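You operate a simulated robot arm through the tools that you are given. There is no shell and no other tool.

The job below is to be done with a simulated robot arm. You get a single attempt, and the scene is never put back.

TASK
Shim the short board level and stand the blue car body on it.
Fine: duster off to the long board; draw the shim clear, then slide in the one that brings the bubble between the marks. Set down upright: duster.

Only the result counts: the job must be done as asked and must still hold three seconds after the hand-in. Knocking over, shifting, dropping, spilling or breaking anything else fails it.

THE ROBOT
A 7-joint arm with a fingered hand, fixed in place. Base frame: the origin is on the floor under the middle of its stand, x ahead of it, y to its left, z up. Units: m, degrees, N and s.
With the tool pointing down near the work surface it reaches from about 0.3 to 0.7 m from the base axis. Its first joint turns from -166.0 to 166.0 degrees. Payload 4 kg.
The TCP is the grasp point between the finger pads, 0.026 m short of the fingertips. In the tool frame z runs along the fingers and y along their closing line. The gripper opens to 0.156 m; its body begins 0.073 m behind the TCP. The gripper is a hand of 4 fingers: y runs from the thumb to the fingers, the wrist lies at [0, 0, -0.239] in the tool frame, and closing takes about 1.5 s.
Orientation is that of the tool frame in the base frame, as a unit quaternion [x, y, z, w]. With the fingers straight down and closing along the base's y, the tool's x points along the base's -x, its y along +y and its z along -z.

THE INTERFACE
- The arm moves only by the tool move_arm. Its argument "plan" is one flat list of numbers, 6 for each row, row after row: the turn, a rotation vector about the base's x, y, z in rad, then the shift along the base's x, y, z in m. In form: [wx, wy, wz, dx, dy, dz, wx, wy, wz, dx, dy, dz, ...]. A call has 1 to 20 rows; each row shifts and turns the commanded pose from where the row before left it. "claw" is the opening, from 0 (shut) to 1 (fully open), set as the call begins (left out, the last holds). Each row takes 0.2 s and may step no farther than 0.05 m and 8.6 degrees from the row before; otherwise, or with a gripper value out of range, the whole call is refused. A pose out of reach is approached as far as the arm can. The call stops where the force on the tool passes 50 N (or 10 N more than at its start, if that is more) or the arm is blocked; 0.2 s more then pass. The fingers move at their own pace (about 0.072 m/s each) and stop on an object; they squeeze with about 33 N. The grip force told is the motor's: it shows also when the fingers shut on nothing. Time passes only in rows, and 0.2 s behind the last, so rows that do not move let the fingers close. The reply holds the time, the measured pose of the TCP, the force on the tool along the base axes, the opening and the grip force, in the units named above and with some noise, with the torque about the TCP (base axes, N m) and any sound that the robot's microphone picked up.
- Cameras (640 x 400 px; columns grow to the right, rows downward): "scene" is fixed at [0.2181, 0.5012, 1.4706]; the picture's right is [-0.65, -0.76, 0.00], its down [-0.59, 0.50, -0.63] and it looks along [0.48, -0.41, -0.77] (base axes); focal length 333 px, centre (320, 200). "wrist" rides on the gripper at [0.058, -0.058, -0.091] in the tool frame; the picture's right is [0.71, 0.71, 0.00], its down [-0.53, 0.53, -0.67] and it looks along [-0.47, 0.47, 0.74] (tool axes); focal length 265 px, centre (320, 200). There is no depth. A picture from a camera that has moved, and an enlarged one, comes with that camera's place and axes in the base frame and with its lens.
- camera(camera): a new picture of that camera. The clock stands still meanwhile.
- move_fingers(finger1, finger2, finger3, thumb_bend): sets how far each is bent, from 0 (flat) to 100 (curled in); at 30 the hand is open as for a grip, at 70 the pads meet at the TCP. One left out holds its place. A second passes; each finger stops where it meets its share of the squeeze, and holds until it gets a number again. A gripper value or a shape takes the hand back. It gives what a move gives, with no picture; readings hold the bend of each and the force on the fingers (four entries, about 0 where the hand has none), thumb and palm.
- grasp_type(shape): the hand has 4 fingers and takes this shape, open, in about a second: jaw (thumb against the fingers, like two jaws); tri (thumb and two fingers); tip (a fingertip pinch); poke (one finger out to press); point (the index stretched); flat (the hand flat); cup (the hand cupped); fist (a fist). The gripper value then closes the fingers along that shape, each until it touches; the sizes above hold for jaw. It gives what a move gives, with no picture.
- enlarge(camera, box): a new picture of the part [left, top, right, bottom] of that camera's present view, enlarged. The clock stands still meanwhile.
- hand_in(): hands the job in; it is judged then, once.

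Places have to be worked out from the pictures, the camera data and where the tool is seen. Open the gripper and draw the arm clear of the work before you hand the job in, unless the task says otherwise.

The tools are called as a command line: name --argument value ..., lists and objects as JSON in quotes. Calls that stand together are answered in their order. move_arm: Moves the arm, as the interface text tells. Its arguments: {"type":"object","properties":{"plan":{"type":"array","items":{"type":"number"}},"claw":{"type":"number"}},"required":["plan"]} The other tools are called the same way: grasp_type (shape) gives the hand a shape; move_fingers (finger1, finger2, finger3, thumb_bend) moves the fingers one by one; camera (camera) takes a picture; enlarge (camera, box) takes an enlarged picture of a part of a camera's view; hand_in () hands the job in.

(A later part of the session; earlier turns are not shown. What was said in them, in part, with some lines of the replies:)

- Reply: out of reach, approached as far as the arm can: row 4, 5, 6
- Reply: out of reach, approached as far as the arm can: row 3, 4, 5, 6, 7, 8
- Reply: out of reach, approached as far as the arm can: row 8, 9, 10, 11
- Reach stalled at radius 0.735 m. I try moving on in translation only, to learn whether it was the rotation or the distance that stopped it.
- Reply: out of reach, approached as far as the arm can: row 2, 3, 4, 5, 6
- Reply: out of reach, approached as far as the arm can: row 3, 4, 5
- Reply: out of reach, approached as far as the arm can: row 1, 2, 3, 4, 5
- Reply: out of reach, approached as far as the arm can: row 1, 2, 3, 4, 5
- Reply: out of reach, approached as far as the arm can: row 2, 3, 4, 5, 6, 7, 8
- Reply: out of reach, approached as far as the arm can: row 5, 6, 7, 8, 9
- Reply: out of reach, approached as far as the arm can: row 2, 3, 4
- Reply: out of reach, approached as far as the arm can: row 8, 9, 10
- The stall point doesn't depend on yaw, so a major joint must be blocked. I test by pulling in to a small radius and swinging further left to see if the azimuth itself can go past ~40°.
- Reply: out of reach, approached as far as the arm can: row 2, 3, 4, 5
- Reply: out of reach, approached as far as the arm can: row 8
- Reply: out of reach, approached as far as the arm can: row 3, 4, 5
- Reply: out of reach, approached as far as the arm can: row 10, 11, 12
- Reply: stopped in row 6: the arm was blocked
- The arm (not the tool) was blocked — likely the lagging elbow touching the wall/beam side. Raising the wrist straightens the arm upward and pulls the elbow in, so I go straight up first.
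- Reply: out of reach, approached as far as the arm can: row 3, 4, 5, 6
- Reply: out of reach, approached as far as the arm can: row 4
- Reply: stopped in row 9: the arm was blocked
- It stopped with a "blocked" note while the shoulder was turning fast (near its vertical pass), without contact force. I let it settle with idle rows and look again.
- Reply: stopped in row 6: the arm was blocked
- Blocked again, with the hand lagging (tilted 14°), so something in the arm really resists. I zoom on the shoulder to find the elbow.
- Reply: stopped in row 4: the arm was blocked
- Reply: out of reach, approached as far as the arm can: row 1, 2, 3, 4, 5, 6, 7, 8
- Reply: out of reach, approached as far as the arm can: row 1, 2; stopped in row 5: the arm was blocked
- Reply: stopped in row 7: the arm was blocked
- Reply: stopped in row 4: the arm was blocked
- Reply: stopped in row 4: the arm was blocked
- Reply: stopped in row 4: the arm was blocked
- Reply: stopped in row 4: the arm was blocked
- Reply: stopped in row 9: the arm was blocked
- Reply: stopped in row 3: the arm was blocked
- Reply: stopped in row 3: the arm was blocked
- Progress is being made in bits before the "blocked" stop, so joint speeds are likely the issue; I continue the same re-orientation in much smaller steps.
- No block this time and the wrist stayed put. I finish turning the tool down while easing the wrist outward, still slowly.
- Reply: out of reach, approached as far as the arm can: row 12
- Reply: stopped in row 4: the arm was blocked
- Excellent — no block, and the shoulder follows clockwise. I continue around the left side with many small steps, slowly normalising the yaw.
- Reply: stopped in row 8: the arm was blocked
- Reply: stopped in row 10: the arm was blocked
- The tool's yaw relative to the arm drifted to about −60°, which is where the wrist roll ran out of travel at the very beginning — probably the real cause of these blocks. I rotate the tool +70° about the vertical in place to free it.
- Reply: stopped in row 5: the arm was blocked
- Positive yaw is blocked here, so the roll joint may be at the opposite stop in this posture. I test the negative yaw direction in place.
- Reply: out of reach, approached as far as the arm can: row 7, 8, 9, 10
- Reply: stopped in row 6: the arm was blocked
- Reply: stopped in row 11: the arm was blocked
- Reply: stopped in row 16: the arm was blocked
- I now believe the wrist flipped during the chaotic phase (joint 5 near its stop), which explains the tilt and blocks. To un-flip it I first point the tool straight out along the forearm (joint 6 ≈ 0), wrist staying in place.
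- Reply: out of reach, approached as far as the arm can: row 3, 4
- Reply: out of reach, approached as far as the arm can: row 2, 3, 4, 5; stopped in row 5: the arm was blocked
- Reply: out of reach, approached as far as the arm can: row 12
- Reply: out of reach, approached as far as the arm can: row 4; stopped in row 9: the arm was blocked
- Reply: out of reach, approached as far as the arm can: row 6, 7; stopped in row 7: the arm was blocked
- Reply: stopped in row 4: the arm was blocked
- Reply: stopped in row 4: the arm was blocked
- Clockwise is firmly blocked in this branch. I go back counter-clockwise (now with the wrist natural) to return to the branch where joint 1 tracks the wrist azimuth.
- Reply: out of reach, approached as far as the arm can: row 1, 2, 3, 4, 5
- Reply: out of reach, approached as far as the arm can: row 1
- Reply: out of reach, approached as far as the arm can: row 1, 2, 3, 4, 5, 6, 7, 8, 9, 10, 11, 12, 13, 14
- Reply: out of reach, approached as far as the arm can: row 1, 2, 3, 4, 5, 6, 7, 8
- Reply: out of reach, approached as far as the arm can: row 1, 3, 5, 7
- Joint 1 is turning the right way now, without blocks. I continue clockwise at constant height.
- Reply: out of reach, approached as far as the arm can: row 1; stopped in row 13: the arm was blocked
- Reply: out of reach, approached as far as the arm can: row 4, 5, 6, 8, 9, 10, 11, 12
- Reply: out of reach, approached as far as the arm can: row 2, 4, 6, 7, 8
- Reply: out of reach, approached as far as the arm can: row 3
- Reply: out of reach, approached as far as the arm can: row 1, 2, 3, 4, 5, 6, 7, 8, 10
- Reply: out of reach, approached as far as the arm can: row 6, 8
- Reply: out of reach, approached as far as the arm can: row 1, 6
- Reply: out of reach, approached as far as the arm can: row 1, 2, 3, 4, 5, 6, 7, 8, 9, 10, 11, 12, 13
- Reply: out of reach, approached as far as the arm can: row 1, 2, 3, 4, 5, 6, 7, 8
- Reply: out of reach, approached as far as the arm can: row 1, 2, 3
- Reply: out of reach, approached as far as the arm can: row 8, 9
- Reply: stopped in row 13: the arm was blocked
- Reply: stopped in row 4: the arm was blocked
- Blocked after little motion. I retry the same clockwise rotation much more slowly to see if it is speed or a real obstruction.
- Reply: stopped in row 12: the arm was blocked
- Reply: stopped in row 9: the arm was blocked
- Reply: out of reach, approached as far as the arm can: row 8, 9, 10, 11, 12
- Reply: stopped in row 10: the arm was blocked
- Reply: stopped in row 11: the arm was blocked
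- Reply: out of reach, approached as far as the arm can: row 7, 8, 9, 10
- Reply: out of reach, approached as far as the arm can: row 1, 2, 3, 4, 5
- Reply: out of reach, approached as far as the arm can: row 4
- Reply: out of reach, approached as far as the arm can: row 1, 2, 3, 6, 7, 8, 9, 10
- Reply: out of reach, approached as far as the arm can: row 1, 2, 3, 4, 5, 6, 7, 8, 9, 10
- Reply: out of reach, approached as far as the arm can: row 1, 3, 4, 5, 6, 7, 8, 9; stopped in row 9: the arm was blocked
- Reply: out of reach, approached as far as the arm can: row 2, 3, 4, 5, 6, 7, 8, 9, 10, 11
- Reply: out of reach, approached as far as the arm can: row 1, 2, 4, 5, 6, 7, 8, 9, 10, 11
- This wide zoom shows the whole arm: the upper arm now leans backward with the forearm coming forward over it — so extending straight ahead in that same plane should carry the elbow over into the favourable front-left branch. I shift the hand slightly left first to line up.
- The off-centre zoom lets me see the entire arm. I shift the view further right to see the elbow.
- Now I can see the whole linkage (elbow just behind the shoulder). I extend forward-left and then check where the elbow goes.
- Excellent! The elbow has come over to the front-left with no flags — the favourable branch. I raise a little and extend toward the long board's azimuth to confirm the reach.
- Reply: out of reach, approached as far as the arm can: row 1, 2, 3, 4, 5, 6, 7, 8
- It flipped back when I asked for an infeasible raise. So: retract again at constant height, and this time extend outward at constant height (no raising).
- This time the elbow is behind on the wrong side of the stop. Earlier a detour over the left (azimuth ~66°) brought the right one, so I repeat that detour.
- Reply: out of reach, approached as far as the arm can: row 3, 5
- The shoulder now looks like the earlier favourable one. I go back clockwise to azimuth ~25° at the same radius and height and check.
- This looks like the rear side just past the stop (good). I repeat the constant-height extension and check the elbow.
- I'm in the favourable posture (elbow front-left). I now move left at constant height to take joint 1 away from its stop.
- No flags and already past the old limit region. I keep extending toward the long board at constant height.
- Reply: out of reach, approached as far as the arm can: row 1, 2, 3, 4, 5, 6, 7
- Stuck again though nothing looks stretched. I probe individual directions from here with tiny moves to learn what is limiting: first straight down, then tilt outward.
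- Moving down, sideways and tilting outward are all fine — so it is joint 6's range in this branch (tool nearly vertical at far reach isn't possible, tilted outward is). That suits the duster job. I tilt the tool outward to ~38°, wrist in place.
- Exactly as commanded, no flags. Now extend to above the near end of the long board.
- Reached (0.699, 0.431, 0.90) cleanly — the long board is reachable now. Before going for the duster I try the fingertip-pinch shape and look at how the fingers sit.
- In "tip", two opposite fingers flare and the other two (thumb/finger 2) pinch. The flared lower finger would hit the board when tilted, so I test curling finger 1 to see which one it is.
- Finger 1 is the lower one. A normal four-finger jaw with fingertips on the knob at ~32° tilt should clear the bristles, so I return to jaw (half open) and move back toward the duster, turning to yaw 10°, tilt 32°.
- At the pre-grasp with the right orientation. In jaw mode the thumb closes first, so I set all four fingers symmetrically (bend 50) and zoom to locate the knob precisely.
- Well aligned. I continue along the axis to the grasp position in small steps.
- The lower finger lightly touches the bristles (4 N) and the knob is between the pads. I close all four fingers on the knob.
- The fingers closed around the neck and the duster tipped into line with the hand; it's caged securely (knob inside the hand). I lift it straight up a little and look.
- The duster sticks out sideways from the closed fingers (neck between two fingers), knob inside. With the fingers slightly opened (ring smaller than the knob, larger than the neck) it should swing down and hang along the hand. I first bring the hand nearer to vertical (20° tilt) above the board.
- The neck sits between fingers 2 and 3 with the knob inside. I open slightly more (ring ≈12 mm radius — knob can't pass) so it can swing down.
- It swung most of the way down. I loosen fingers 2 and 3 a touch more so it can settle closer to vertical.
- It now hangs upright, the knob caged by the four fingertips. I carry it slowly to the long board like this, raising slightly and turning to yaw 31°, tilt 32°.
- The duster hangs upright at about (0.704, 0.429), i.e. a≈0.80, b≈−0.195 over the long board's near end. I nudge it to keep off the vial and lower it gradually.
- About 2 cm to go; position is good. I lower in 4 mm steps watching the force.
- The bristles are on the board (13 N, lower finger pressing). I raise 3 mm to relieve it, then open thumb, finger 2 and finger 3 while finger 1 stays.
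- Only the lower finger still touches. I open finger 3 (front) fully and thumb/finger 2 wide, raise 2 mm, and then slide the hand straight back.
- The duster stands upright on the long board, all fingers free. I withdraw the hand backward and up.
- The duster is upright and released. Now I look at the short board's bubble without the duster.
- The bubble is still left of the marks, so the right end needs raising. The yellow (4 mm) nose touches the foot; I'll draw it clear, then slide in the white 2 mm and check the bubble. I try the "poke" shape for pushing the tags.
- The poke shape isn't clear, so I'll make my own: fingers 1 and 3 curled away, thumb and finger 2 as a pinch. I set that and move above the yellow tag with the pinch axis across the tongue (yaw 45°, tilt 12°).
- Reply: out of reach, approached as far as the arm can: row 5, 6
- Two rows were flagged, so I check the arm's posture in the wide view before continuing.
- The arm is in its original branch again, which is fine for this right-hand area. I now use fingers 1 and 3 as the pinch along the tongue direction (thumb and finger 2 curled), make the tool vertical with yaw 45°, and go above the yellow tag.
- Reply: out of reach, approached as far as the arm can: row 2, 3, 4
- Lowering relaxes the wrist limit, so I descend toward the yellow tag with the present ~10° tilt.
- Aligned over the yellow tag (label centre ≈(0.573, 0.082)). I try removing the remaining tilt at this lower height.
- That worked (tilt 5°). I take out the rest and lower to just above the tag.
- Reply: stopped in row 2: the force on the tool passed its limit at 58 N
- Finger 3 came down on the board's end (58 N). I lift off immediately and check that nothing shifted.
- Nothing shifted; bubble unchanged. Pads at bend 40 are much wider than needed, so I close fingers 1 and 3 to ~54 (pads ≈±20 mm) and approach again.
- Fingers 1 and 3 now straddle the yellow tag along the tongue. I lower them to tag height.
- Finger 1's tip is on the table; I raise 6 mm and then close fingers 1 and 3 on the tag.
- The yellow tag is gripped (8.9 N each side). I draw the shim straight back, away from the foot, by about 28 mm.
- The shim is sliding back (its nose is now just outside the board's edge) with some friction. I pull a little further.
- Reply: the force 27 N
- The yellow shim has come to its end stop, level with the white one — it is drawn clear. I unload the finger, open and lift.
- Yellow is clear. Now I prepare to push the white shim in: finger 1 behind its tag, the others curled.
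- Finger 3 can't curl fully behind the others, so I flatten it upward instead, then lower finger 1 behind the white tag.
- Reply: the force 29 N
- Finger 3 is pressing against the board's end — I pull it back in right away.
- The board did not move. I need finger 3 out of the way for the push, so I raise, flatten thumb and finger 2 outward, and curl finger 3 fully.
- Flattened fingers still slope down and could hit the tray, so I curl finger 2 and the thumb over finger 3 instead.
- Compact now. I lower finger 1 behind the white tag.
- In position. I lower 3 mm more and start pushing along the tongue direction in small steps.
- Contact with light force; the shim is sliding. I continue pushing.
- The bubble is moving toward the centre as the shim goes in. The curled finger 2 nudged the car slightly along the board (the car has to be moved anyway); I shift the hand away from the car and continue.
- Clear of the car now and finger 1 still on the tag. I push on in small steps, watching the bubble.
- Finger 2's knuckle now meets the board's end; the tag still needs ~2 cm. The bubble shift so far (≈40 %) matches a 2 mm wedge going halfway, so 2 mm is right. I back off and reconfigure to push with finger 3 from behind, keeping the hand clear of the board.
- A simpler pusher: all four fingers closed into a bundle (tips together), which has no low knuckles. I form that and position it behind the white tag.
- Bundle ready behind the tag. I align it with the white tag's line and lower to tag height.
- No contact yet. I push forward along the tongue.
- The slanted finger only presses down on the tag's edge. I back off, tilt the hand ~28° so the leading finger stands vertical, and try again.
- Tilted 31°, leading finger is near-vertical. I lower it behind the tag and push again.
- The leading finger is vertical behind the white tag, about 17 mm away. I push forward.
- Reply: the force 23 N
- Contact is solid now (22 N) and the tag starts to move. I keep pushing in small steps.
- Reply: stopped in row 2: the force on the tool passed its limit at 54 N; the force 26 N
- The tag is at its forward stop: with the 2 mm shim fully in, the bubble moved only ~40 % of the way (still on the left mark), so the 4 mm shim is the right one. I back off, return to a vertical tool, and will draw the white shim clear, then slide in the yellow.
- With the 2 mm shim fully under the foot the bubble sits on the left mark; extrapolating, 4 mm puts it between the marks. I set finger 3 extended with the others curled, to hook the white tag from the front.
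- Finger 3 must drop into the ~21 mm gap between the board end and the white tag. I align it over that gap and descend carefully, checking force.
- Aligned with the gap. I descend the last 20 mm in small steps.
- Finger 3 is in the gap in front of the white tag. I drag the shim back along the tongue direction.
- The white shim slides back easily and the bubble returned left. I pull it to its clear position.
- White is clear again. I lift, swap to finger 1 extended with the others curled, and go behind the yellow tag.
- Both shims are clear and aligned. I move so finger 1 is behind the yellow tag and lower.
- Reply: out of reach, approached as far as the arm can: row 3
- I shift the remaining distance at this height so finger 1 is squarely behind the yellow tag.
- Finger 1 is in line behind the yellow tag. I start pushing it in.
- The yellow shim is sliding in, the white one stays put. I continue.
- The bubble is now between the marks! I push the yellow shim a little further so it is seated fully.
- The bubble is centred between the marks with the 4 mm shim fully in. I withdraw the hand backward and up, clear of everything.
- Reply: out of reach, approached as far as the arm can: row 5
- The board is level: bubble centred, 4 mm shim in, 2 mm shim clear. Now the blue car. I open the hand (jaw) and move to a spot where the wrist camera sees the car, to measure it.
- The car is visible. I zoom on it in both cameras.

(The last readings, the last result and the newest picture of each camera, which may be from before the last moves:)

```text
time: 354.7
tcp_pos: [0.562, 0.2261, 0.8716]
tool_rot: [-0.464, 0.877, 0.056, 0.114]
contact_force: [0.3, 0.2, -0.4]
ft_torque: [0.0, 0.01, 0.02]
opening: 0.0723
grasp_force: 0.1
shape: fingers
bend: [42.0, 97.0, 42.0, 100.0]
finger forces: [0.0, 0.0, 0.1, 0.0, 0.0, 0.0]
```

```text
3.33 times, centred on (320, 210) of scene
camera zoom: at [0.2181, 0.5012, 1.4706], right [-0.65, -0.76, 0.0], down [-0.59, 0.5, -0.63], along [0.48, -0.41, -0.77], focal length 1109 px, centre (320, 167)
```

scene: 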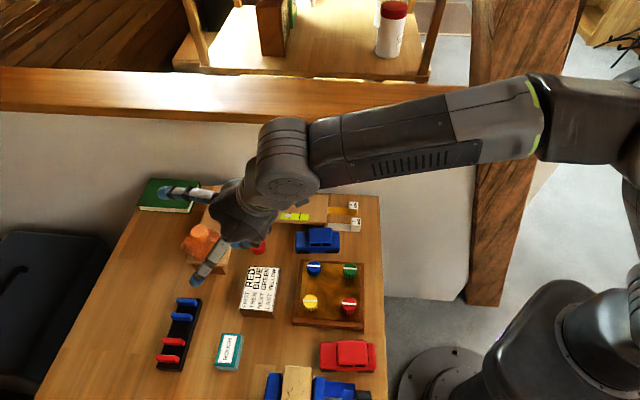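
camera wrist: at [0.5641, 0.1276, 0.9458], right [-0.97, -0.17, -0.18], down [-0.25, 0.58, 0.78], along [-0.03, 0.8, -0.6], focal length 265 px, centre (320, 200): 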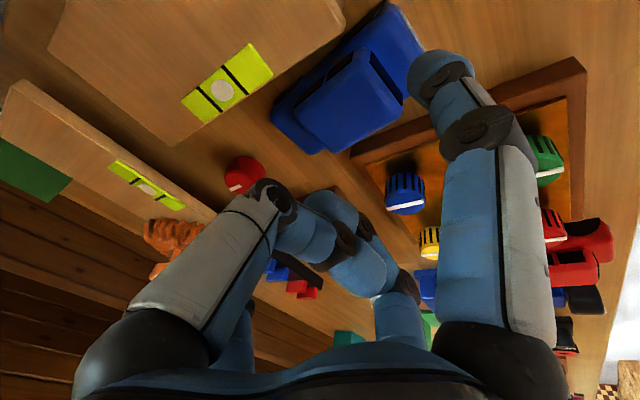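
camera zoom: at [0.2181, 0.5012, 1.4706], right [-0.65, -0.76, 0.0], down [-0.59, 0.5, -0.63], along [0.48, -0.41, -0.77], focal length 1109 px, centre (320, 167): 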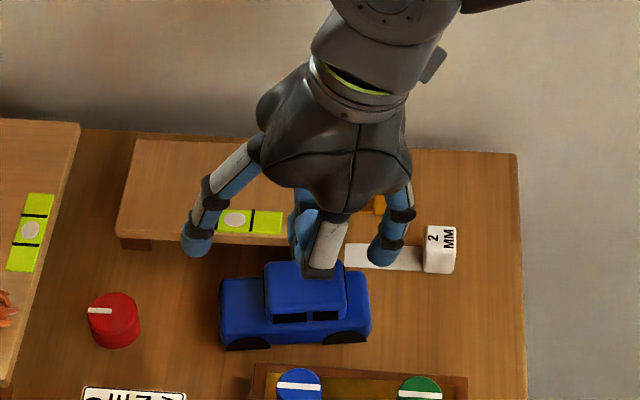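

No flags. I close fingers 1 and 3 to about the cabin's length and descend while reducing the tilt.

move_fingers --finger1 52 --finger3 52

move_arm --plan '[0, 0, 0, -0.001, -0.001, -0.012, -0.035, 0.0254, 0, -0.001, -0.001, -0.01, -0.035, 0.0254, 0, 0, 0, -0.006, 0, 0, 0, 0, 0, 0]'

camera --camera "wrist"

enlarge --camera "scene" --box '[270, 170, 380, 265]'

```text
time: 355.7
tcp_pos: [0.5618, 0.2253, 0.872]
tool_rot: [-0.464, 0.877, 0.057, 0.114]
contact_force: [-0.2, 0.5, 0.1]
ft_torque: [0.02, 0.0, 0.02]
opening: 0.0601
grasp_force: 0.1
shape: fingers
bend: [52.0, 97.0, 52.0, 100.0]
finger forces: [0.0, 0.0, 0.0, 0.0, 0.0, 0.1]
```

```text
time: 356.7
tcp_pos: [0.5588, 0.2239, 0.8424]
tool_rot: [-0.466, 0.881, 0.037, 0.074]
contact_force: [0.6, -0.4, 0.2]
ft_torque: [-0.01, 0.05, 0.01]
opening: 0.06
grasp_force: 0.1
shape: fingers
bend: [52.0, 97.0, 52.0, 100.0]
finger forces: [0.1, 0.0, 0.0, 0.0, 0.0, 0.1]
```

```text
taken
camera wrist: at [0.5652, 0.1303, 0.9237], right [-0.98, -0.18, -0.12], down [-0.21, 0.63, 0.74], along [-0.06, 0.75, -0.66], focal length 265 px, centre (320, 200)
```

wrist: 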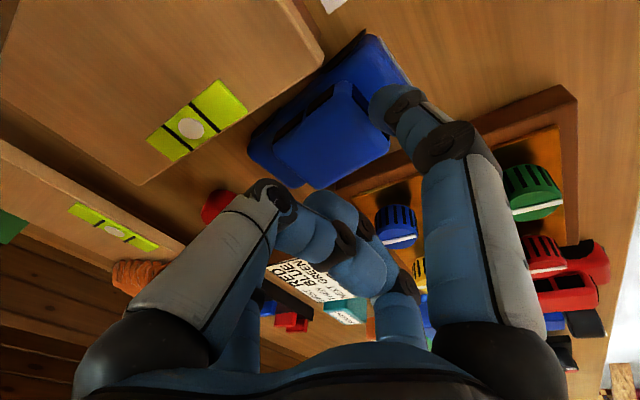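

```text
4.21 times, centred on (325, 218) of scene
camera zoom: at [0.2181, 0.5012, 1.4706], right [-0.65, -0.76, 0.0], down [-0.59, 0.5, -0.63], along [0.48, -0.41, -0.77], focal length 1400 px, centre (299, 126)
```

zoom: 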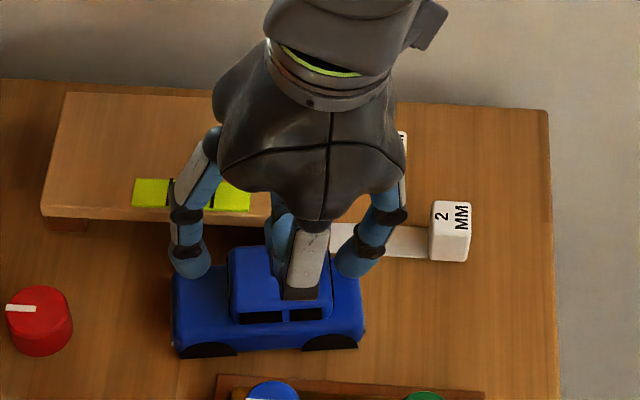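

Fingers 1 and 3 straddle the cabin. I take out most of the remaining tilt and lower to gripping height.

move_arm --plan '[-0.03, 0.0218, 0, -0.001, -0.0015, -0.006, -0.025, 0.0182, 0, -0.001, -0.0015, -0.005, 0, 0, 0, 0, 0, -0.004, 0, 0, 0, 0, 0, 0]'

enlarge --camera "scene" --box '[270, 180, 370, 265]'

enlarge --camera "wrist" --box '[220, 20, 460, 220]'

```text
time: 357.7
tcp_pos: [0.5568, 0.2197, 0.8287]
tool_rot: [-0.467, 0.883, 0.023, 0.045]
contact_force: [0.1, -0.1, -0.4]
ft_torque: [0.03, -0.01, 0.0]
opening: 0.0599
grasp_force: 0.1
shape: fingers
bend: [52.0, 97.0, 52.0, 100.0]
finger forces: [0.0, 0.0, 0.0, 0.0, 0.0, 0.0]
```

```text
4.71 times, centred on (320, 222) of scene
camera zoom: at [0.2181, 0.5012, 1.4706], right [-0.65, -0.76, 0.0], down [-0.59, 0.5, -0.63], along [0.48, -0.41, -0.77], focal length 1565 px, centre (320, 94)
```

zoom: 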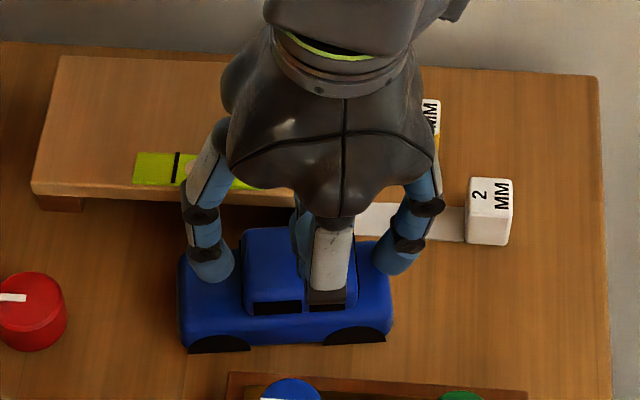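

```text
2.00 times, centred on (340, 120) of wrist
camera zoom: at [0.5665, 0.1311, 0.9134], right [-0.98, -0.18, -0.07], down [-0.18, 0.67, 0.72], along [-0.08, 0.72, -0.69], focal length 531 px, centre (280, 360)
```

zoom: 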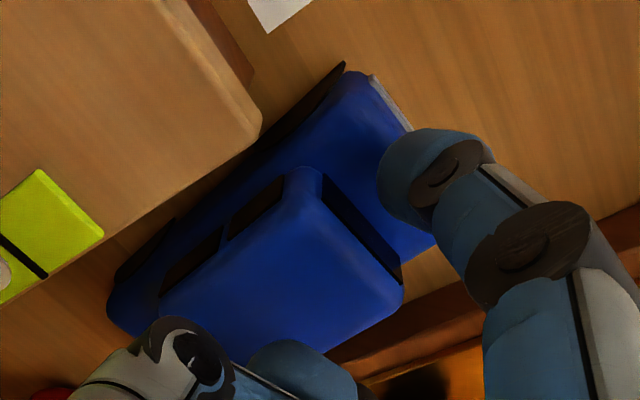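

Laterally centred on the cabin. I lower 4 mm more and close fingers 1 and 3 on the cabin.

move_arm --plan '[0, 0, 0, 0, 0, -0.0045, 0, 0, 0, 0, 0, 0]'

move_fingers --finger1 78 --finger3 78

enlarge --camera "scene" --box '[270, 180, 370, 265]'

camera --camera "wrist"

```text
time: 358.3
tcp_pos: [0.5567, 0.2198, 0.8243]
tool_rot: [-0.466, 0.883, 0.023, 0.044]
contact_force: [-0.3, -0.7, 0.2]
ft_torque: [-0.03, 0.01, -0.02]
opening: 0.06
grasp_force: 0.4
shape: fingers
bend: [52.0, 97.0, 52.0, 100.0]
finger forces: [0.3, 0.0, 0.0, 0.1, 0.0, 0.0]
```

```text
time: 359.3
tcp_pos: [0.5569, 0.2191, 0.8241]
tool_rot: [-0.467, 0.883, 0.023, 0.044]
contact_force: [-0.5, 1.2, 0.1]
ft_torque: [-0.06, 0.05, -0.01]
opening: 0.0591
grasp_force: 9.1
shape: fingers
bend: [54.0, 97.0, 54.0, 100.0]
finger forces: [8.8, 0.0, 9.1, 0.0, 0.2, 0.0]
```

```text
4.71 times, centred on (320, 222) of scene
camera zoom: at [0.2181, 0.5012, 1.4706], right [-0.65, -0.76, 0.0], down [-0.59, 0.5, -0.63], along [0.48, -0.41, -0.77], focal length 1565 px, centre (320, 94)
```

zoom: 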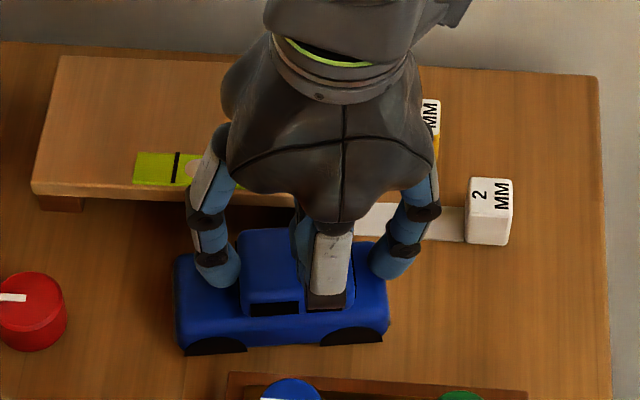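

```text
taken
camera wrist: at [0.5665, 0.1312, 0.9094], right [-0.98, -0.18, -0.07], down [-0.18, 0.67, 0.72], along [-0.08, 0.72, -0.69], focal length 265 px, centre (320, 200)
```

wrist: 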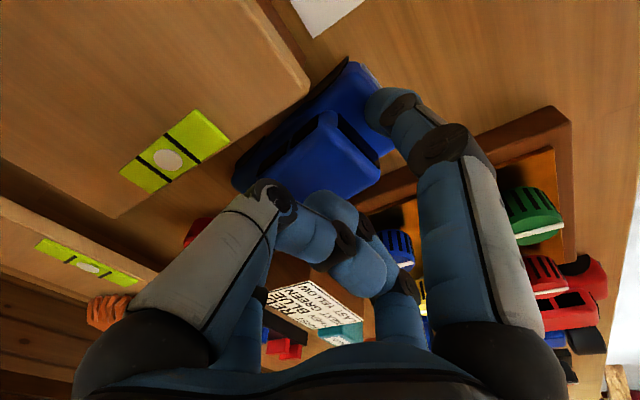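

The car is gripped. Placing it on the board needs the hand tilted for reach, so I'll first shift the car a few centimetres back to open space and square it up, then re-grasp across its width with a tilted hand. I lift it 12 mm and move it.

move_arm --plan '[0, 0, 0, 0, 0, 0.006, 0, 0, 0, 0, 0, 0.006, 0, 0, 0, 0, 0, 0, 0, 0, -0.038, -0.008, -0.008, 0, 0, 0, -0.038, -0.008, -0.008, 0, 0, 0, -0.038, -0.008, -0.008, 0, 0, 0, -0.038, -0.008, -0.008, 0, 0, 0, -0.038, -0.008, -0.008, 0, 0, 0, 0, 0, 0, 0]'

enlarge --camera "scene" --box '[270, 170, 400, 275]'

camera --camera "wrist"

```text
time: 361.3
tcp_pos: [0.517, 0.1815, 0.834]
tool_rot: [-0.381, 0.923, 0.018, 0.046]
contact_force: [-0.5, 0.0, -0.5]
ft_torque: [0.0, 0.01, -0.03]
opening: 0.0595
grasp_force: 8.2
shape: fingers
bend: [54.0, 97.0, 54.0, 100.0]
finger forces: [8.7, 0.0, 8.7, 0.0, 0.0, 0.1]
```

```text
3.81 times, centred on (335, 222) of scene
camera zoom: at [0.2181, 0.5012, 1.4706], right [-0.65, -0.76, 0.0], down [-0.59, 0.5, -0.63], along [0.48, -0.41, -0.77], focal length 1267 px, centre (263, 114)
```

zoom: 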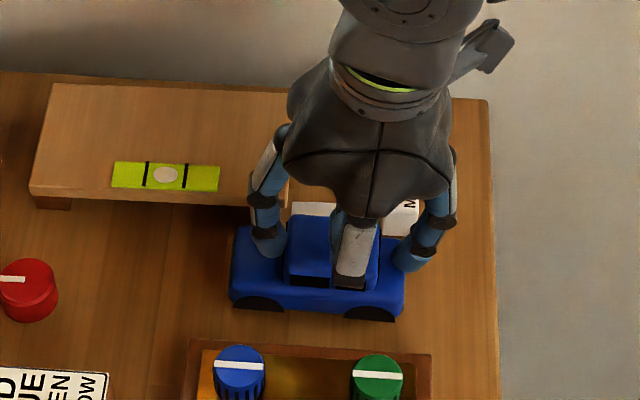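

```text
taken
camera wrist: at [0.5094, 0.0922, 0.9203], right [-1.0, 0.01, -0.07], down [-0.05, 0.7, 0.72], along [0.05, 0.72, -0.69], focal length 265 px, centre (320, 200)
```

wrist: 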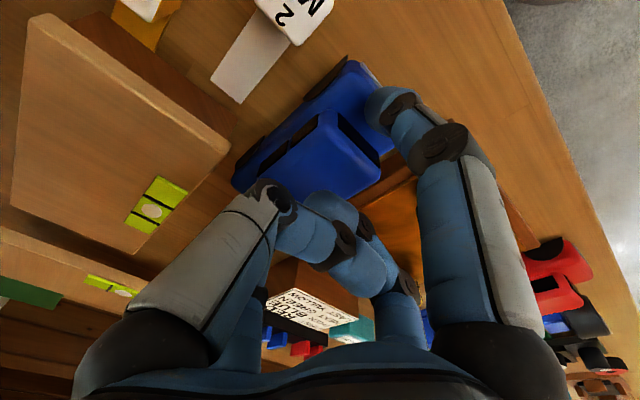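

Car held and squared up at an open spot. I set it down here and release.

move_arm --plan '[0, 0, 0, 0, 0, -0.005, 0, 0, 0, 0, 0, -0.0045, 0, 0, 0, 0, 0, 0]'

move_fingers --finger1 47 --finger3 47

move_arm --plan '[0, 0, 0, 0, 0, 0.01, 0, 0, 0, 0, 0, 0.015, 0.03, -0.03, 0, -0.005, -0.005, 0.015, 0.05, -0.05, 0, -0.01, -0.01, 0.015, 0.05, -0.05, 0, -0.01, -0.01, 0.01, 0, 0, 0, 0, 0, 0]'

enlarge --camera "scene" --box '[270, 170, 400, 275]'

```text
time: 362.1
tcp_pos: [0.5153, 0.1803, 0.8266]
tool_rot: [-0.381, 0.923, 0.019, 0.045]
contact_force: [-0.4, -0.2, -0.1]
ft_torque: [-0.01, 0.01, 0.02]
opening: 0.0594
grasp_force: 8.3
shape: fingers
bend: [54.0, 97.0, 54.0, 100.0]
finger forces: [8.7, 0.1, 8.8, 0.0, 0.1, 0.0]
```

```text
time: 363.1
tcp_pos: [0.5169, 0.1812, 0.8265]
tool_rot: [-0.381, 0.923, 0.019, 0.046]
contact_force: [0.6, 0.8, 0.0]
ft_torque: [0.04, 0.0, -0.01]
opening: 0.0657
grasp_force: 0.0
shape: fingers
bend: [47.0, 97.0, 47.0, 100.0]
finger forces: [0.0, 0.0, 0.1, 0.1, 0.1, 0.1]
```

```text
time: 364.5
tcp_pos: [0.491, 0.1578, 0.8926]
tool_rot: [-0.378, 0.915, 0.054, 0.131]
contact_force: [0.0, 0.1, 0.6]
ft_torque: [0.02, -0.02, 0.01]
opening: 0.0653
grasp_force: 0.1
shape: fingers
bend: [47.0, 97.0, 47.0, 100.0]
finger forces: [0.0, 0.0, 0.0, 0.0, 0.0, 0.1]
```

```text
3.81 times, centred on (335, 222) of scene
camera zoom: at [0.2181, 0.5012, 1.4706], right [-0.65, -0.76, 0.0], down [-0.59, 0.5, -0.63], along [0.48, -0.41, -0.77], focal length 1267 px, centre (263, 114)
```

zoom: 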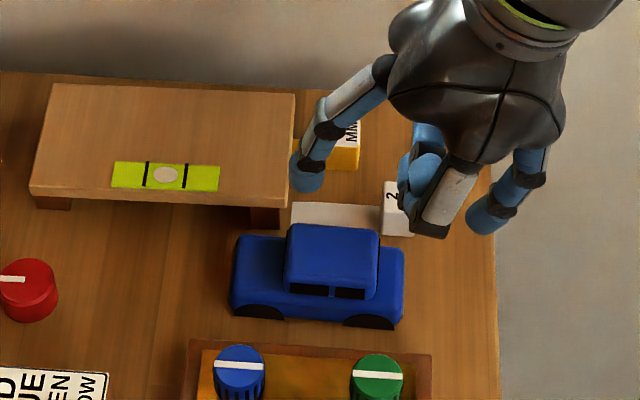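

The car stands upright in the open, bubble still centred. Now I set thumb and finger 2 as the pinch (across the car's width), curl fingers 1 and 3, and tilt the hand to 28° along the car's axis.

move_fingers --finger2 50 --thumb_bend 50

move_fingers --finger1 100 --finger3 100

move_arm --plan '[0.072, -0.072, 0, 0, 0, 0, 0.072, -0.072, 0, 0, 0, -0.01, 0, 0, 0, 0, 0, -0.01, 0, 0, 0, 0, 0, 0]'

camera --camera "wrist"

enlarge --camera "scene" --box '[270, 160, 410, 275]'

```text
time: 365.5
tcp_pos: [0.4915, 0.1578, 0.8931]
tool_rot: [-0.378, 0.915, 0.053, 0.13]
contact_force: [0.7, -0.2, 1.0]
ft_torque: [0.01, 0.03, 0.02]
opening: 0.0548
grasp_force: 0.1
shape: fingers
bend: [47.0, 50.0, 47.0, 50.0]
finger forces: [0.0, 0.1, 0.1, 0.0, 0.1, 0.0]
```

```text
time: 366.5
tcp_pos: [0.4908, 0.1561, 0.8923]
tool_rot: [-0.378, 0.915, 0.053, 0.131]
contact_force: [-0.2, 0.0, 0.3]
ft_torque: [0.02, 0.0, -0.01]
opening: 0.0342
grasp_force: 0.0
shape: fingers
bend: [79.0, 50.0, 79.0, 50.0]
finger forces: [0.1, 0.0, 0.1, 0.0, 0.0, 0.1]
```

```text
time: 367.5
tcp_pos: [0.4919, 0.1552, 0.8732]
tool_rot: [-0.37, 0.897, 0.092, 0.222]
contact_force: [0.2, 0.4, 0.2]
ft_torque: [-0.01, 0.01, -0.01]
opening: 0.0424
grasp_force: 0.1
shape: fingers
bend: [97.0, 50.0, 97.0, 50.0]
finger forces: [0.0, 0.1, 0.0, 0.1, 0.1, 0.0]
```

```text
taken
camera wrist: at [0.466, 0.0466, 0.9265], right [-0.94, 0.06, -0.33], down [-0.26, 0.48, 0.84], along [0.21, 0.88, -0.44], focal length 265 px, centre (320, 200)
```

wrist: 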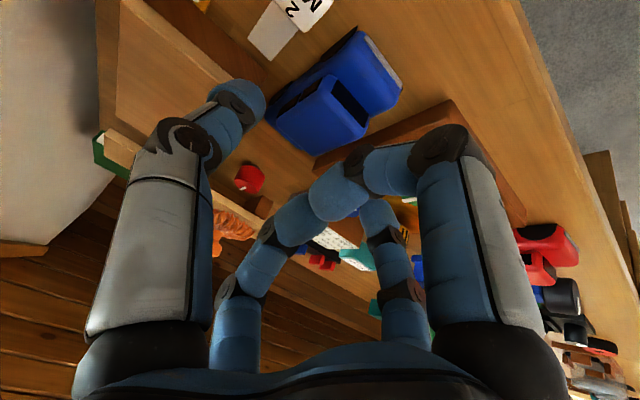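

```text
3.48 times, centred on (340, 218) of scene
camera zoom: at [0.2181, 0.5012, 1.4706], right [-0.65, -0.76, 0.0], down [-0.59, 0.5, -0.63], along [0.48, -0.41, -0.77], focal length 1157 px, centre (250, 139)
```

zoom: 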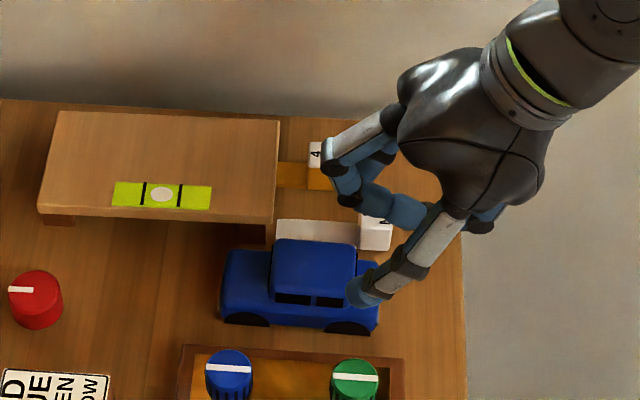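

Well placed behind and above the car. I approach along the tool axis to the grasp position.

move_arm --plan '[0, 0, 0, 0.0045, 0.0056, -0.0139, 0, 0, 0, 0.0045, 0.0056, -0.0139, 0, 0, 0, 0.0045, 0.0056, -0.0139, 0, 0, 0, 0.0025, 0.003, -0.008, 0, 0, 0, 0, 0, 0]'

camera --camera "wrist"

enlarge --camera "scene" --box '[280, 180, 390, 270]'

```text
time: 368.7
tcp_pos: [0.508, 0.1749, 0.8198]
tool_rot: [-0.371, 0.897, 0.092, 0.223]
contact_force: [-0.7, 0.2, 0.1]
ft_torque: [0.02, -0.02, -0.03]
opening: 0.0423
grasp_force: 0.2
shape: fingers
bend: [97.0, 50.0, 97.0, 50.0]
finger forces: [0.1, 0.1, 0.0, 0.0, 0.1, 0.0]
```

```text
taken
camera wrist: at [0.4815, 0.0673, 0.8739], right [-0.94, 0.06, -0.33], down [-0.26, 0.48, 0.84], along [0.21, 0.88, -0.44], focal length 265 px, centre (320, 200)
```

wrist: 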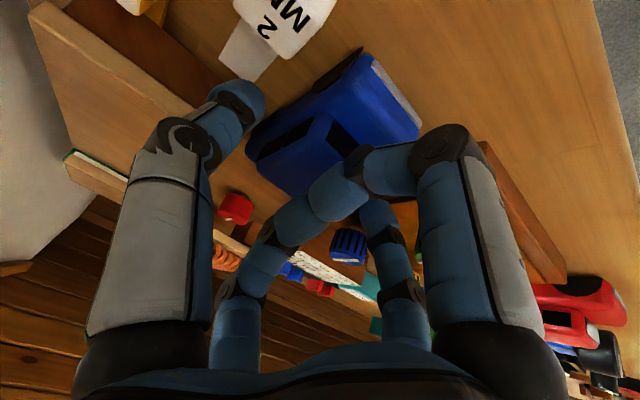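

```text
4.44 times, centred on (335, 225) of scene
camera zoom: at [0.2181, 0.5012, 1.4706], right [-0.65, -0.76, 0.0], down [-0.59, 0.5, -0.63], along [0.48, -0.41, -0.77], focal length 1478 px, centre (253, 89)
```

zoom: 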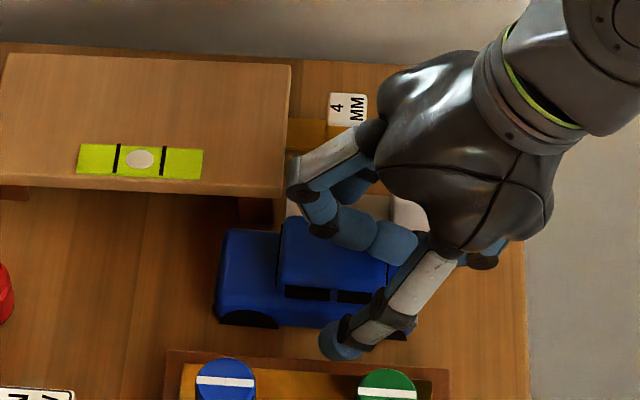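

In position. I close thumb and finger 2 on the cabin's sides.

move_fingers --finger2 78 --thumb_bend 78

camera --camera "wrist"

enlarge --camera "scene" --box '[280, 180, 390, 270]'

```text
time: 369.7
tcp_pos: [0.5085, 0.1754, 0.82]
tool_rot: [-0.37, 0.897, 0.092, 0.223]
contact_force: [1.3, -2.0, 6.9]
ft_torque: [0.12, 0.06, 0.09]
opening: 0.0172
grasp_force: 15.9
shape: fingers
bend: [97.0, 55.0, 97.0, 66.0]
finger forces: [0.0, 14.6, 0.0, 0.0, 17.1, 0.1]
```

```text
taken
camera wrist: at [0.4816, 0.0672, 0.8743], right [-0.94, 0.06, -0.33], down [-0.26, 0.48, 0.84], along [0.21, 0.88, -0.44], focal length 265 px, centre (320, 200)
```

wrist: 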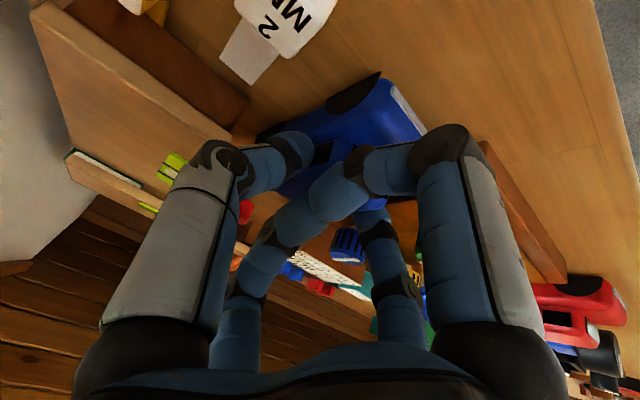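

```text
4.44 times, centred on (335, 225) of scene
camera zoom: at [0.2181, 0.5012, 1.4706], right [-0.65, -0.76, 0.0], down [-0.59, 0.5, -0.63], along [0.48, -0.41, -0.77], focal length 1478 px, centre (253, 89)
```

zoom: 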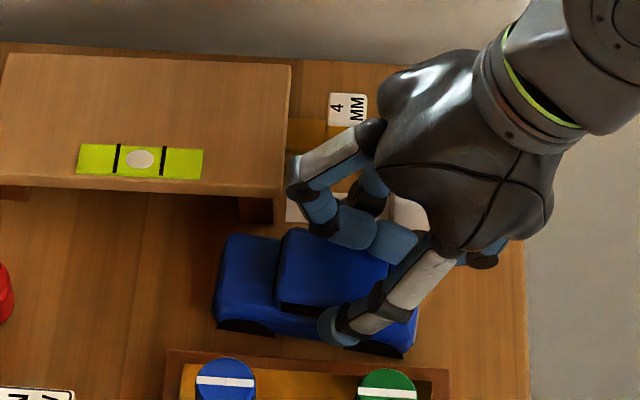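

Both sides are gripping firmly. I lift a little and check the car's attitude.

move_arm --plan '[0, 0, 0, 0, 0, 0.006, 0, 0, 0, 0, 0, 0.01, 0, 0, 0, 0, 0, 0.01, 0, 0, 0, 0, 0, 0]'

enlarge --camera "scene" --box '[280, 170, 390, 265]'

camera --camera "wrist"

```text
time: 370.7
tcp_pos: [0.5076, 0.173, 0.8463]
tool_rot: [-0.371, 0.897, 0.093, 0.223]
contact_force: [0.0, -0.3, -1.0]
ft_torque: [0.01, 0.0, -0.01]
opening: 0.0163
grasp_force: 15.3
shape: fingers
bend: [97.0, 55.0, 97.0, 66.0]
finger forces: [0.0, 15.2, 0.0, 0.1, 15.2, 0.0]
```

```text
4.21 times, centred on (335, 218) of scene
camera zoom: at [0.2181, 0.5012, 1.4706], right [-0.65, -0.76, 0.0], down [-0.59, 0.5, -0.63], along [0.48, -0.41, -0.77], focal length 1400 px, centre (257, 126)
```

zoom: 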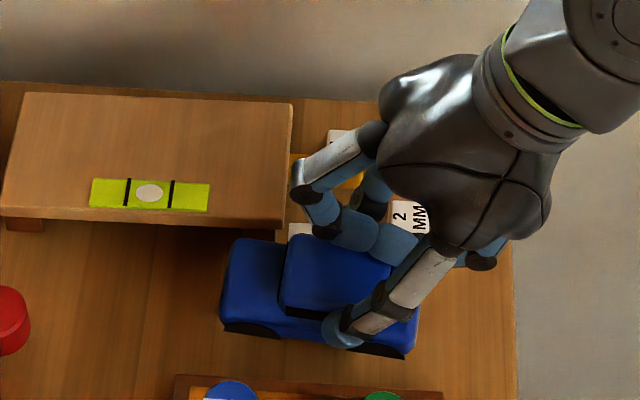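

```text
taken
camera wrist: at [0.4813, 0.0667, 0.9006], right [-0.94, 0.06, -0.33], down [-0.26, 0.48, 0.84], along [0.21, 0.88, -0.44], focal length 265 px, centre (320, 200)
```

wrist: 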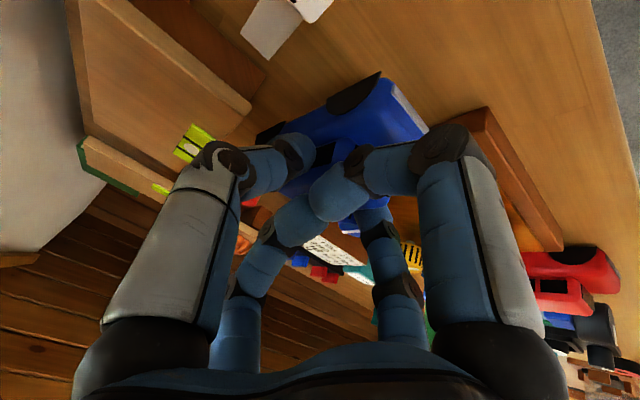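

The car is held level. I raise it above the board height, then carry it over the short board, turning slightly to line up with it.

move_arm --plan '[0, 0, 0, 0, 0, 0.012, 0, 0, 0, 0, 0, 0.014, 0, 0, 0, 0, 0, 0.014, 0, 0, 0.02, 0.024, 0, 0, 0, 0, 0.02, 0.024, 0, 0, 0, 0, 0.02, 0.024, 0, 0, 0, 0, 0.02, 0.024, 0, 0, 0, 0, 0.02, 0.024, 0, 0, 0, 0, 0, 0.022, 0, 0, 0, 0, 0, 0, 0, 0]'

enlarge --camera "scene" --box '[250, 140, 390, 255]'

camera --camera "wrist"

```text
time: 372.9
tcp_pos: [0.6502, 0.1769, 0.8868]
tool_rot: [-0.415, 0.877, 0.104, 0.218]
contact_force: [-0.2, -0.4, -1.2]
ft_torque: [-0.04, -0.01, 0.05]
opening: 0.0164
grasp_force: 15.6
shape: fingers
bend: [97.0, 55.0, 97.0, 66.0]
finger forces: [0.1, 15.2, 0.0, 0.0, 15.2, 0.1]
```

```text
3.48 times, centred on (320, 198) of scene
camera zoom: at [0.2181, 0.5012, 1.4706], right [-0.65, -0.76, 0.0], down [-0.59, 0.5, -0.63], along [0.48, -0.41, -0.77], focal length 1157 px, centre (320, 209)
```

zoom: 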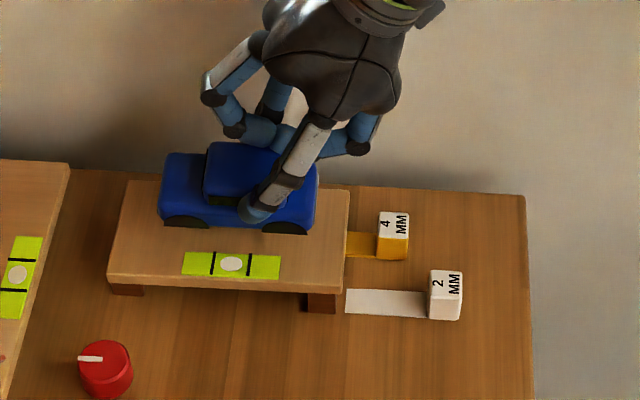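

```text
taken
camera wrist: at [0.6361, 0.0662, 0.9407], right [-0.94, -0.04, -0.33], down [-0.31, 0.45, 0.84], along [0.12, 0.89, -0.44], focal length 265 px, centre (320, 200)
```

wrist: 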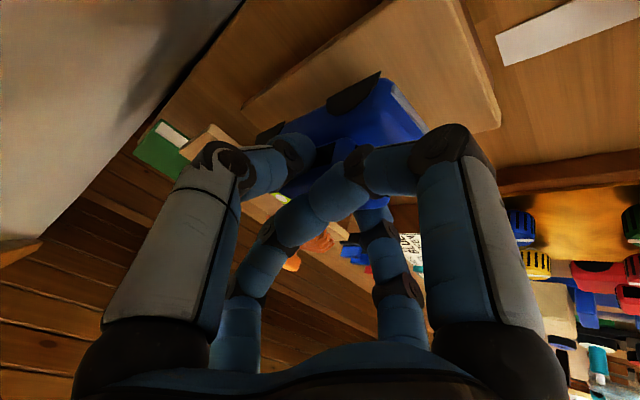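

The car is right over the board (centre a≈0.608, b≈−0.331), clear of the vial. I lower it gently.

move_arm --plan '[0, 0, 0, 0, 0, -0.008, 0, 0, 0, 0, 0, -0.007, 0, 0, 0, 0, 0, -0.006, 0, 0, 0, 0, 0, -0.004, 0, 0, 0, 0, 0, 0]'

enlarge --camera "scene" --box '[250, 140, 390, 255]'

```text
time: 374.1
tcp_pos: [0.6522, 0.1758, 0.8641]
tool_rot: [-0.415, 0.877, 0.102, 0.22]
contact_force: [1.5, -3.7, 13.0]
ft_torque: [0.17, 0.24, 0.09]
opening: 0.0168
grasp_force: 17.1
shape: fingers
bend: [98.0, 55.0, 98.0, 66.0]
finger forces: [0.2, 14.6, 0.0, 0.0, 18.6, 0.0]
```

```text
3.48 times, centred on (320, 198) of scene
camera zoom: at [0.2181, 0.5012, 1.4706], right [-0.65, -0.76, 0.0], down [-0.59, 0.5, -0.63], along [0.48, -0.41, -0.77], focal length 1157 px, centre (320, 209)
```

zoom: 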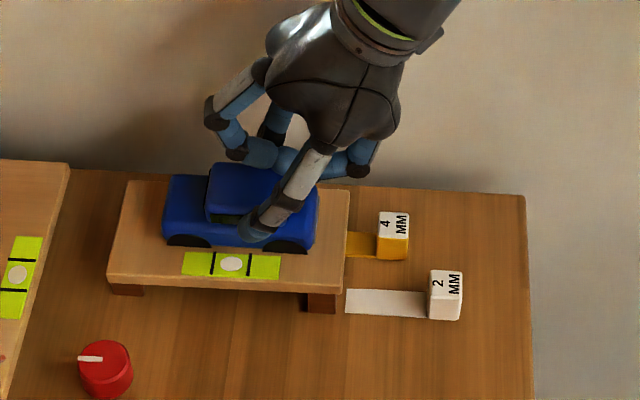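

The car rests on the board (13 N), bubble still centred. I relieve 1.5 mm and open thumb and finger 2.

move_arm --plan '[0, 0, 0, 0, 0, 0.002, 0, 0, 0, 0, 0, 0]'

move_fingers --finger2 50 --thumb_bend 58

enlarge --camera "scene" --box '[250, 140, 390, 255]'

camera --camera "wrist"

```text
time: 374.7
tcp_pos: [0.6487, 0.176, 0.8628]
tool_rot: [-0.416, 0.877, 0.103, 0.216]
contact_force: [0.3, 0.8, 3.9]
ft_torque: [0.1, 0.1, -0.01]
opening: 0.0169
grasp_force: 15.3
shape: fingers
bend: [97.0, 55.0, 98.0, 66.0]
finger forces: [0.1, 15.4, 0.0, 0.0, 15.4, 0.1]
```

```text
time: 375.7
tcp_pos: [0.6493, 0.176, 0.8654]
tool_rot: [-0.415, 0.877, 0.102, 0.218]
contact_force: [0.1, -0.1, -0.9]
ft_torque: [-0.01, 0.0, 0.03]
opening: 0.0314
grasp_force: 0.1
shape: fingers
bend: [97.0, 50.0, 98.0, 57.0]
finger forces: [0.1, 0.0, 0.1, 0.1, 0.0, 0.1]
```

```text
3.48 times, centred on (320, 198) of scene
camera zoom: at [0.2181, 0.5012, 1.4706], right [-0.65, -0.76, 0.0], down [-0.59, 0.5, -0.63], along [0.48, -0.41, -0.77], focal length 1157 px, centre (320, 209)
```

zoom: 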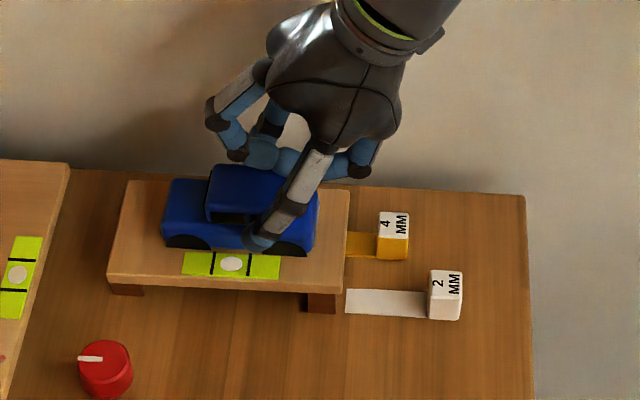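

```text
taken
camera wrist: at [0.6344, 0.0657, 0.9177], right [-0.94, -0.03, -0.33], down [-0.31, 0.45, 0.84], along [0.12, 0.89, -0.44], focal length 265 px, centre (320, 200)
```

wrist: 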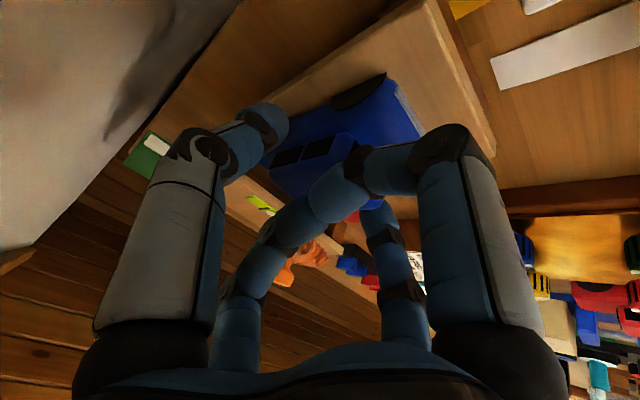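

Released; the car stands on the board. I open a bit more and withdraw back along the tool axis.

move_fingers --finger2 46 --thumb_bend 48

move_arm --plan '[0, 0, 0, -0.002, -0.0025, 0.006, 0, 0, 0, -0.004, -0.005, 0.012, 0, 0, 0, -0.006, -0.007, 0.018, 0, 0, 0, -0.01, -0.01, 0.02, 0, 0, 0, -0.015, -0.012, 0.02, 0, 0, 0, -0.02, -0.01, 0.015, 0, 0, 0, 0, 0, 0]'

enlarge --camera "scene" --box '[250, 150, 390, 255]'

enlarge --camera "scene" --box '[160, 150, 400, 300]'

```text
time: 376.7
tcp_pos: [0.6492, 0.1753, 0.8646]
tool_rot: [-0.415, 0.877, 0.102, 0.218]
contact_force: [-0.2, 0.5, 0.8]
ft_torque: [0.01, 0.0, 0.0]
opening: 0.0461
grasp_force: 0.0
shape: fingers
bend: [97.0, 46.0, 98.0, 48.0]
finger forces: [0.1, 0.1, 0.1, 0.0, 0.1, 0.0]
```

```text
time: 378.3
tcp_pos: [0.5886, 0.1292, 0.9559]
tool_rot: [-0.414, 0.878, 0.103, 0.218]
contact_force: [-0.3, 1.4, 1.2]
ft_torque: [0.0, -0.01, -0.05]
opening: 0.046
grasp_force: 0.0
shape: fingers
bend: [97.0, 46.0, 98.0, 48.0]
finger forces: [0.0, 0.1, 0.0, 0.1, 0.0, 0.1]
```

```text
3.81 times, centred on (320, 202) of scene
camera zoom: at [0.2181, 0.5012, 1.4706], right [-0.65, -0.76, 0.0], down [-0.59, 0.5, -0.63], along [0.48, -0.41, -0.77], focal length 1267 px, centre (320, 190)
```

zoom: 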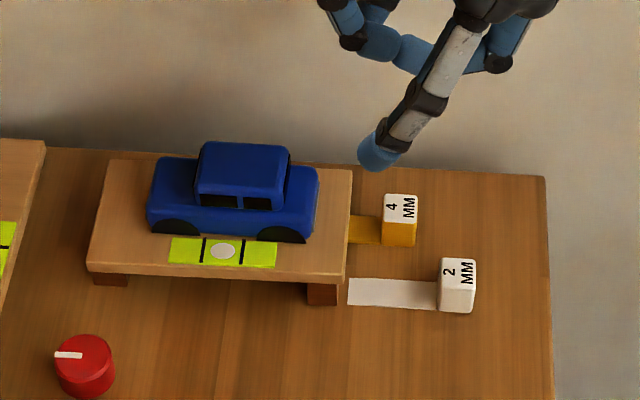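

```text
2.67 times, centred on (280, 225) of scene
camera zoom: at [0.2181, 0.5012, 1.4706], right [-0.65, -0.76, 0.0], down [-0.59, 0.5, -0.63], along [0.48, -0.41, -0.77], focal length 887 px, centre (427, 133)
```

zoom: 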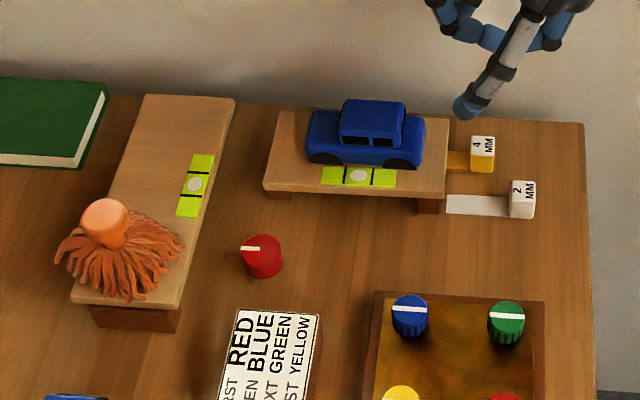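

Everything is in place: car on the level board, bubble centred, duster upright on the long board, white shim clear. I draw the arm further back and open the gripper.

move_arm --plan '[0, 0, 0, -0.02, -0.012, 0.008, 0, 0, 0, -0.02, -0.012, 0.008, 0, 0, 0, -0.02, -0.01, 0.008, 0, 0, 0, 0, 0, 0]'

grasp_type --shape "jaw"

camera --camera "scene"

enlarge --camera "scene" --box '[260, 185, 350, 245]'

enlarge --camera "scene" --box '[175, 190, 255, 280]'

```text
time: 379.3
tcp_pos: [0.5314, 0.0953, 0.9797]
tool_rot: [-0.415, 0.877, 0.103, 0.218]
contact_force: [1.2, 0.1, 0.5]
ft_torque: [0.02, 0.03, 0.02]
opening: 0.046
grasp_force: 0.1
shape: fingers
bend: [97.0, 46.0, 98.0, 48.0]
finger forces: [0.1, 0.0, 0.0, 0.1, 0.1, 0.0]
```

```text
time: 380.2
tcp_pos: [0.5303, 0.0963, 0.9795]
tool_rot: [-0.415, 0.877, 0.103, 0.218]
contact_force: [0.3, -0.2, 0.6]
ft_torque: [0.0, 0.04, -0.02]
opening: 0.1559
grasp_force: 0.0
shape: jaw
bend: [30.0, 30.0, 30.0, 30.0]
finger forces: [0.1, 0.0, 0.0, 0.0, 0.0, 0.0]
```

```text
taken
```

scene: 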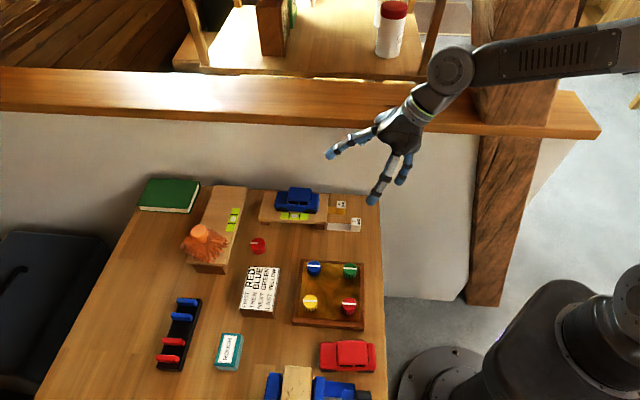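

```text
6.67 times, centred on (305, 215) of scene
camera zoom: at [0.2181, 0.5012, 1.4706], right [-0.65, -0.76, 0.0], down [-0.59, 0.5, -0.63], along [0.48, -0.41, -0.77], focal length 2217 px, centre (420, 100)
```

zoom: 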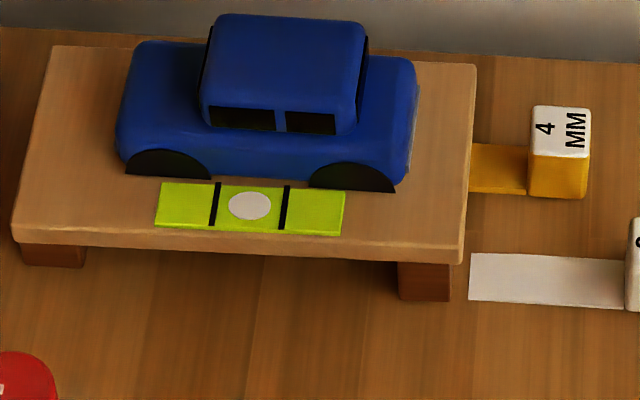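

```text
4.44 times, centred on (215, 235) of scene
camera zoom: at [0.2181, 0.5012, 1.4706], right [-0.65, -0.76, 0.0], down [-0.59, 0.5, -0.63], along [0.48, -0.41, -0.77], focal length 1478 px, centre (787, 44)
```

zoom: 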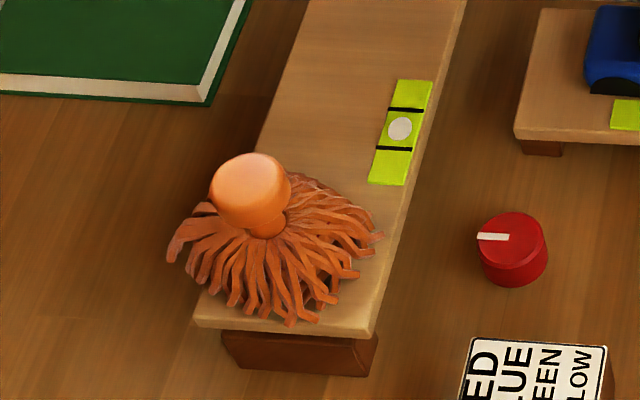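

All checks out: the short board's bubble is centred on the 4 mm shim, the 2 mm shim is clear, the blue car stands on the board, the duster is upright on the long board, and the gripper is open with the arm clear. I hand in the job.

hand_in

```text
The job is handed in.
```

The job is handed in, and the last pictures showed everything in its place.

- **Duster:** it stands upright on the near end of the long board. A few bristles hang slightly over the edge.
- **Shims:** I drew the 4 mm shim clear and tried the 2 mm first. Fully in, it left the bubble on the left mark, so I drew it back out. The 4 mm shim is now fully in and the bubble sits centred between the marks.
- **Car:** the blue car body stands on the levelled short board, beside the bubble vial. The bubble stayed centred after I set it down.
- **Arm:** the gripper is open and the arm is drawn clear.

There was some unplanned contact along the way:

- **Short board:** a finger pressed on it twice. Once it came down on the right end hard enough to trip the force stop (58 N), and once it pushed about 20 N against the end face. The board and bubble looked unchanged both times.
- **Wall:** a finger brushed it lightly early on.
- **Car:** a knuckle nudged it about 1 cm before I picked it up.
- **Duster:** it tipped sideways in the hand when I first gripped it, and I let it hang upright again before setting it down.

I saw nothing else on the table move.
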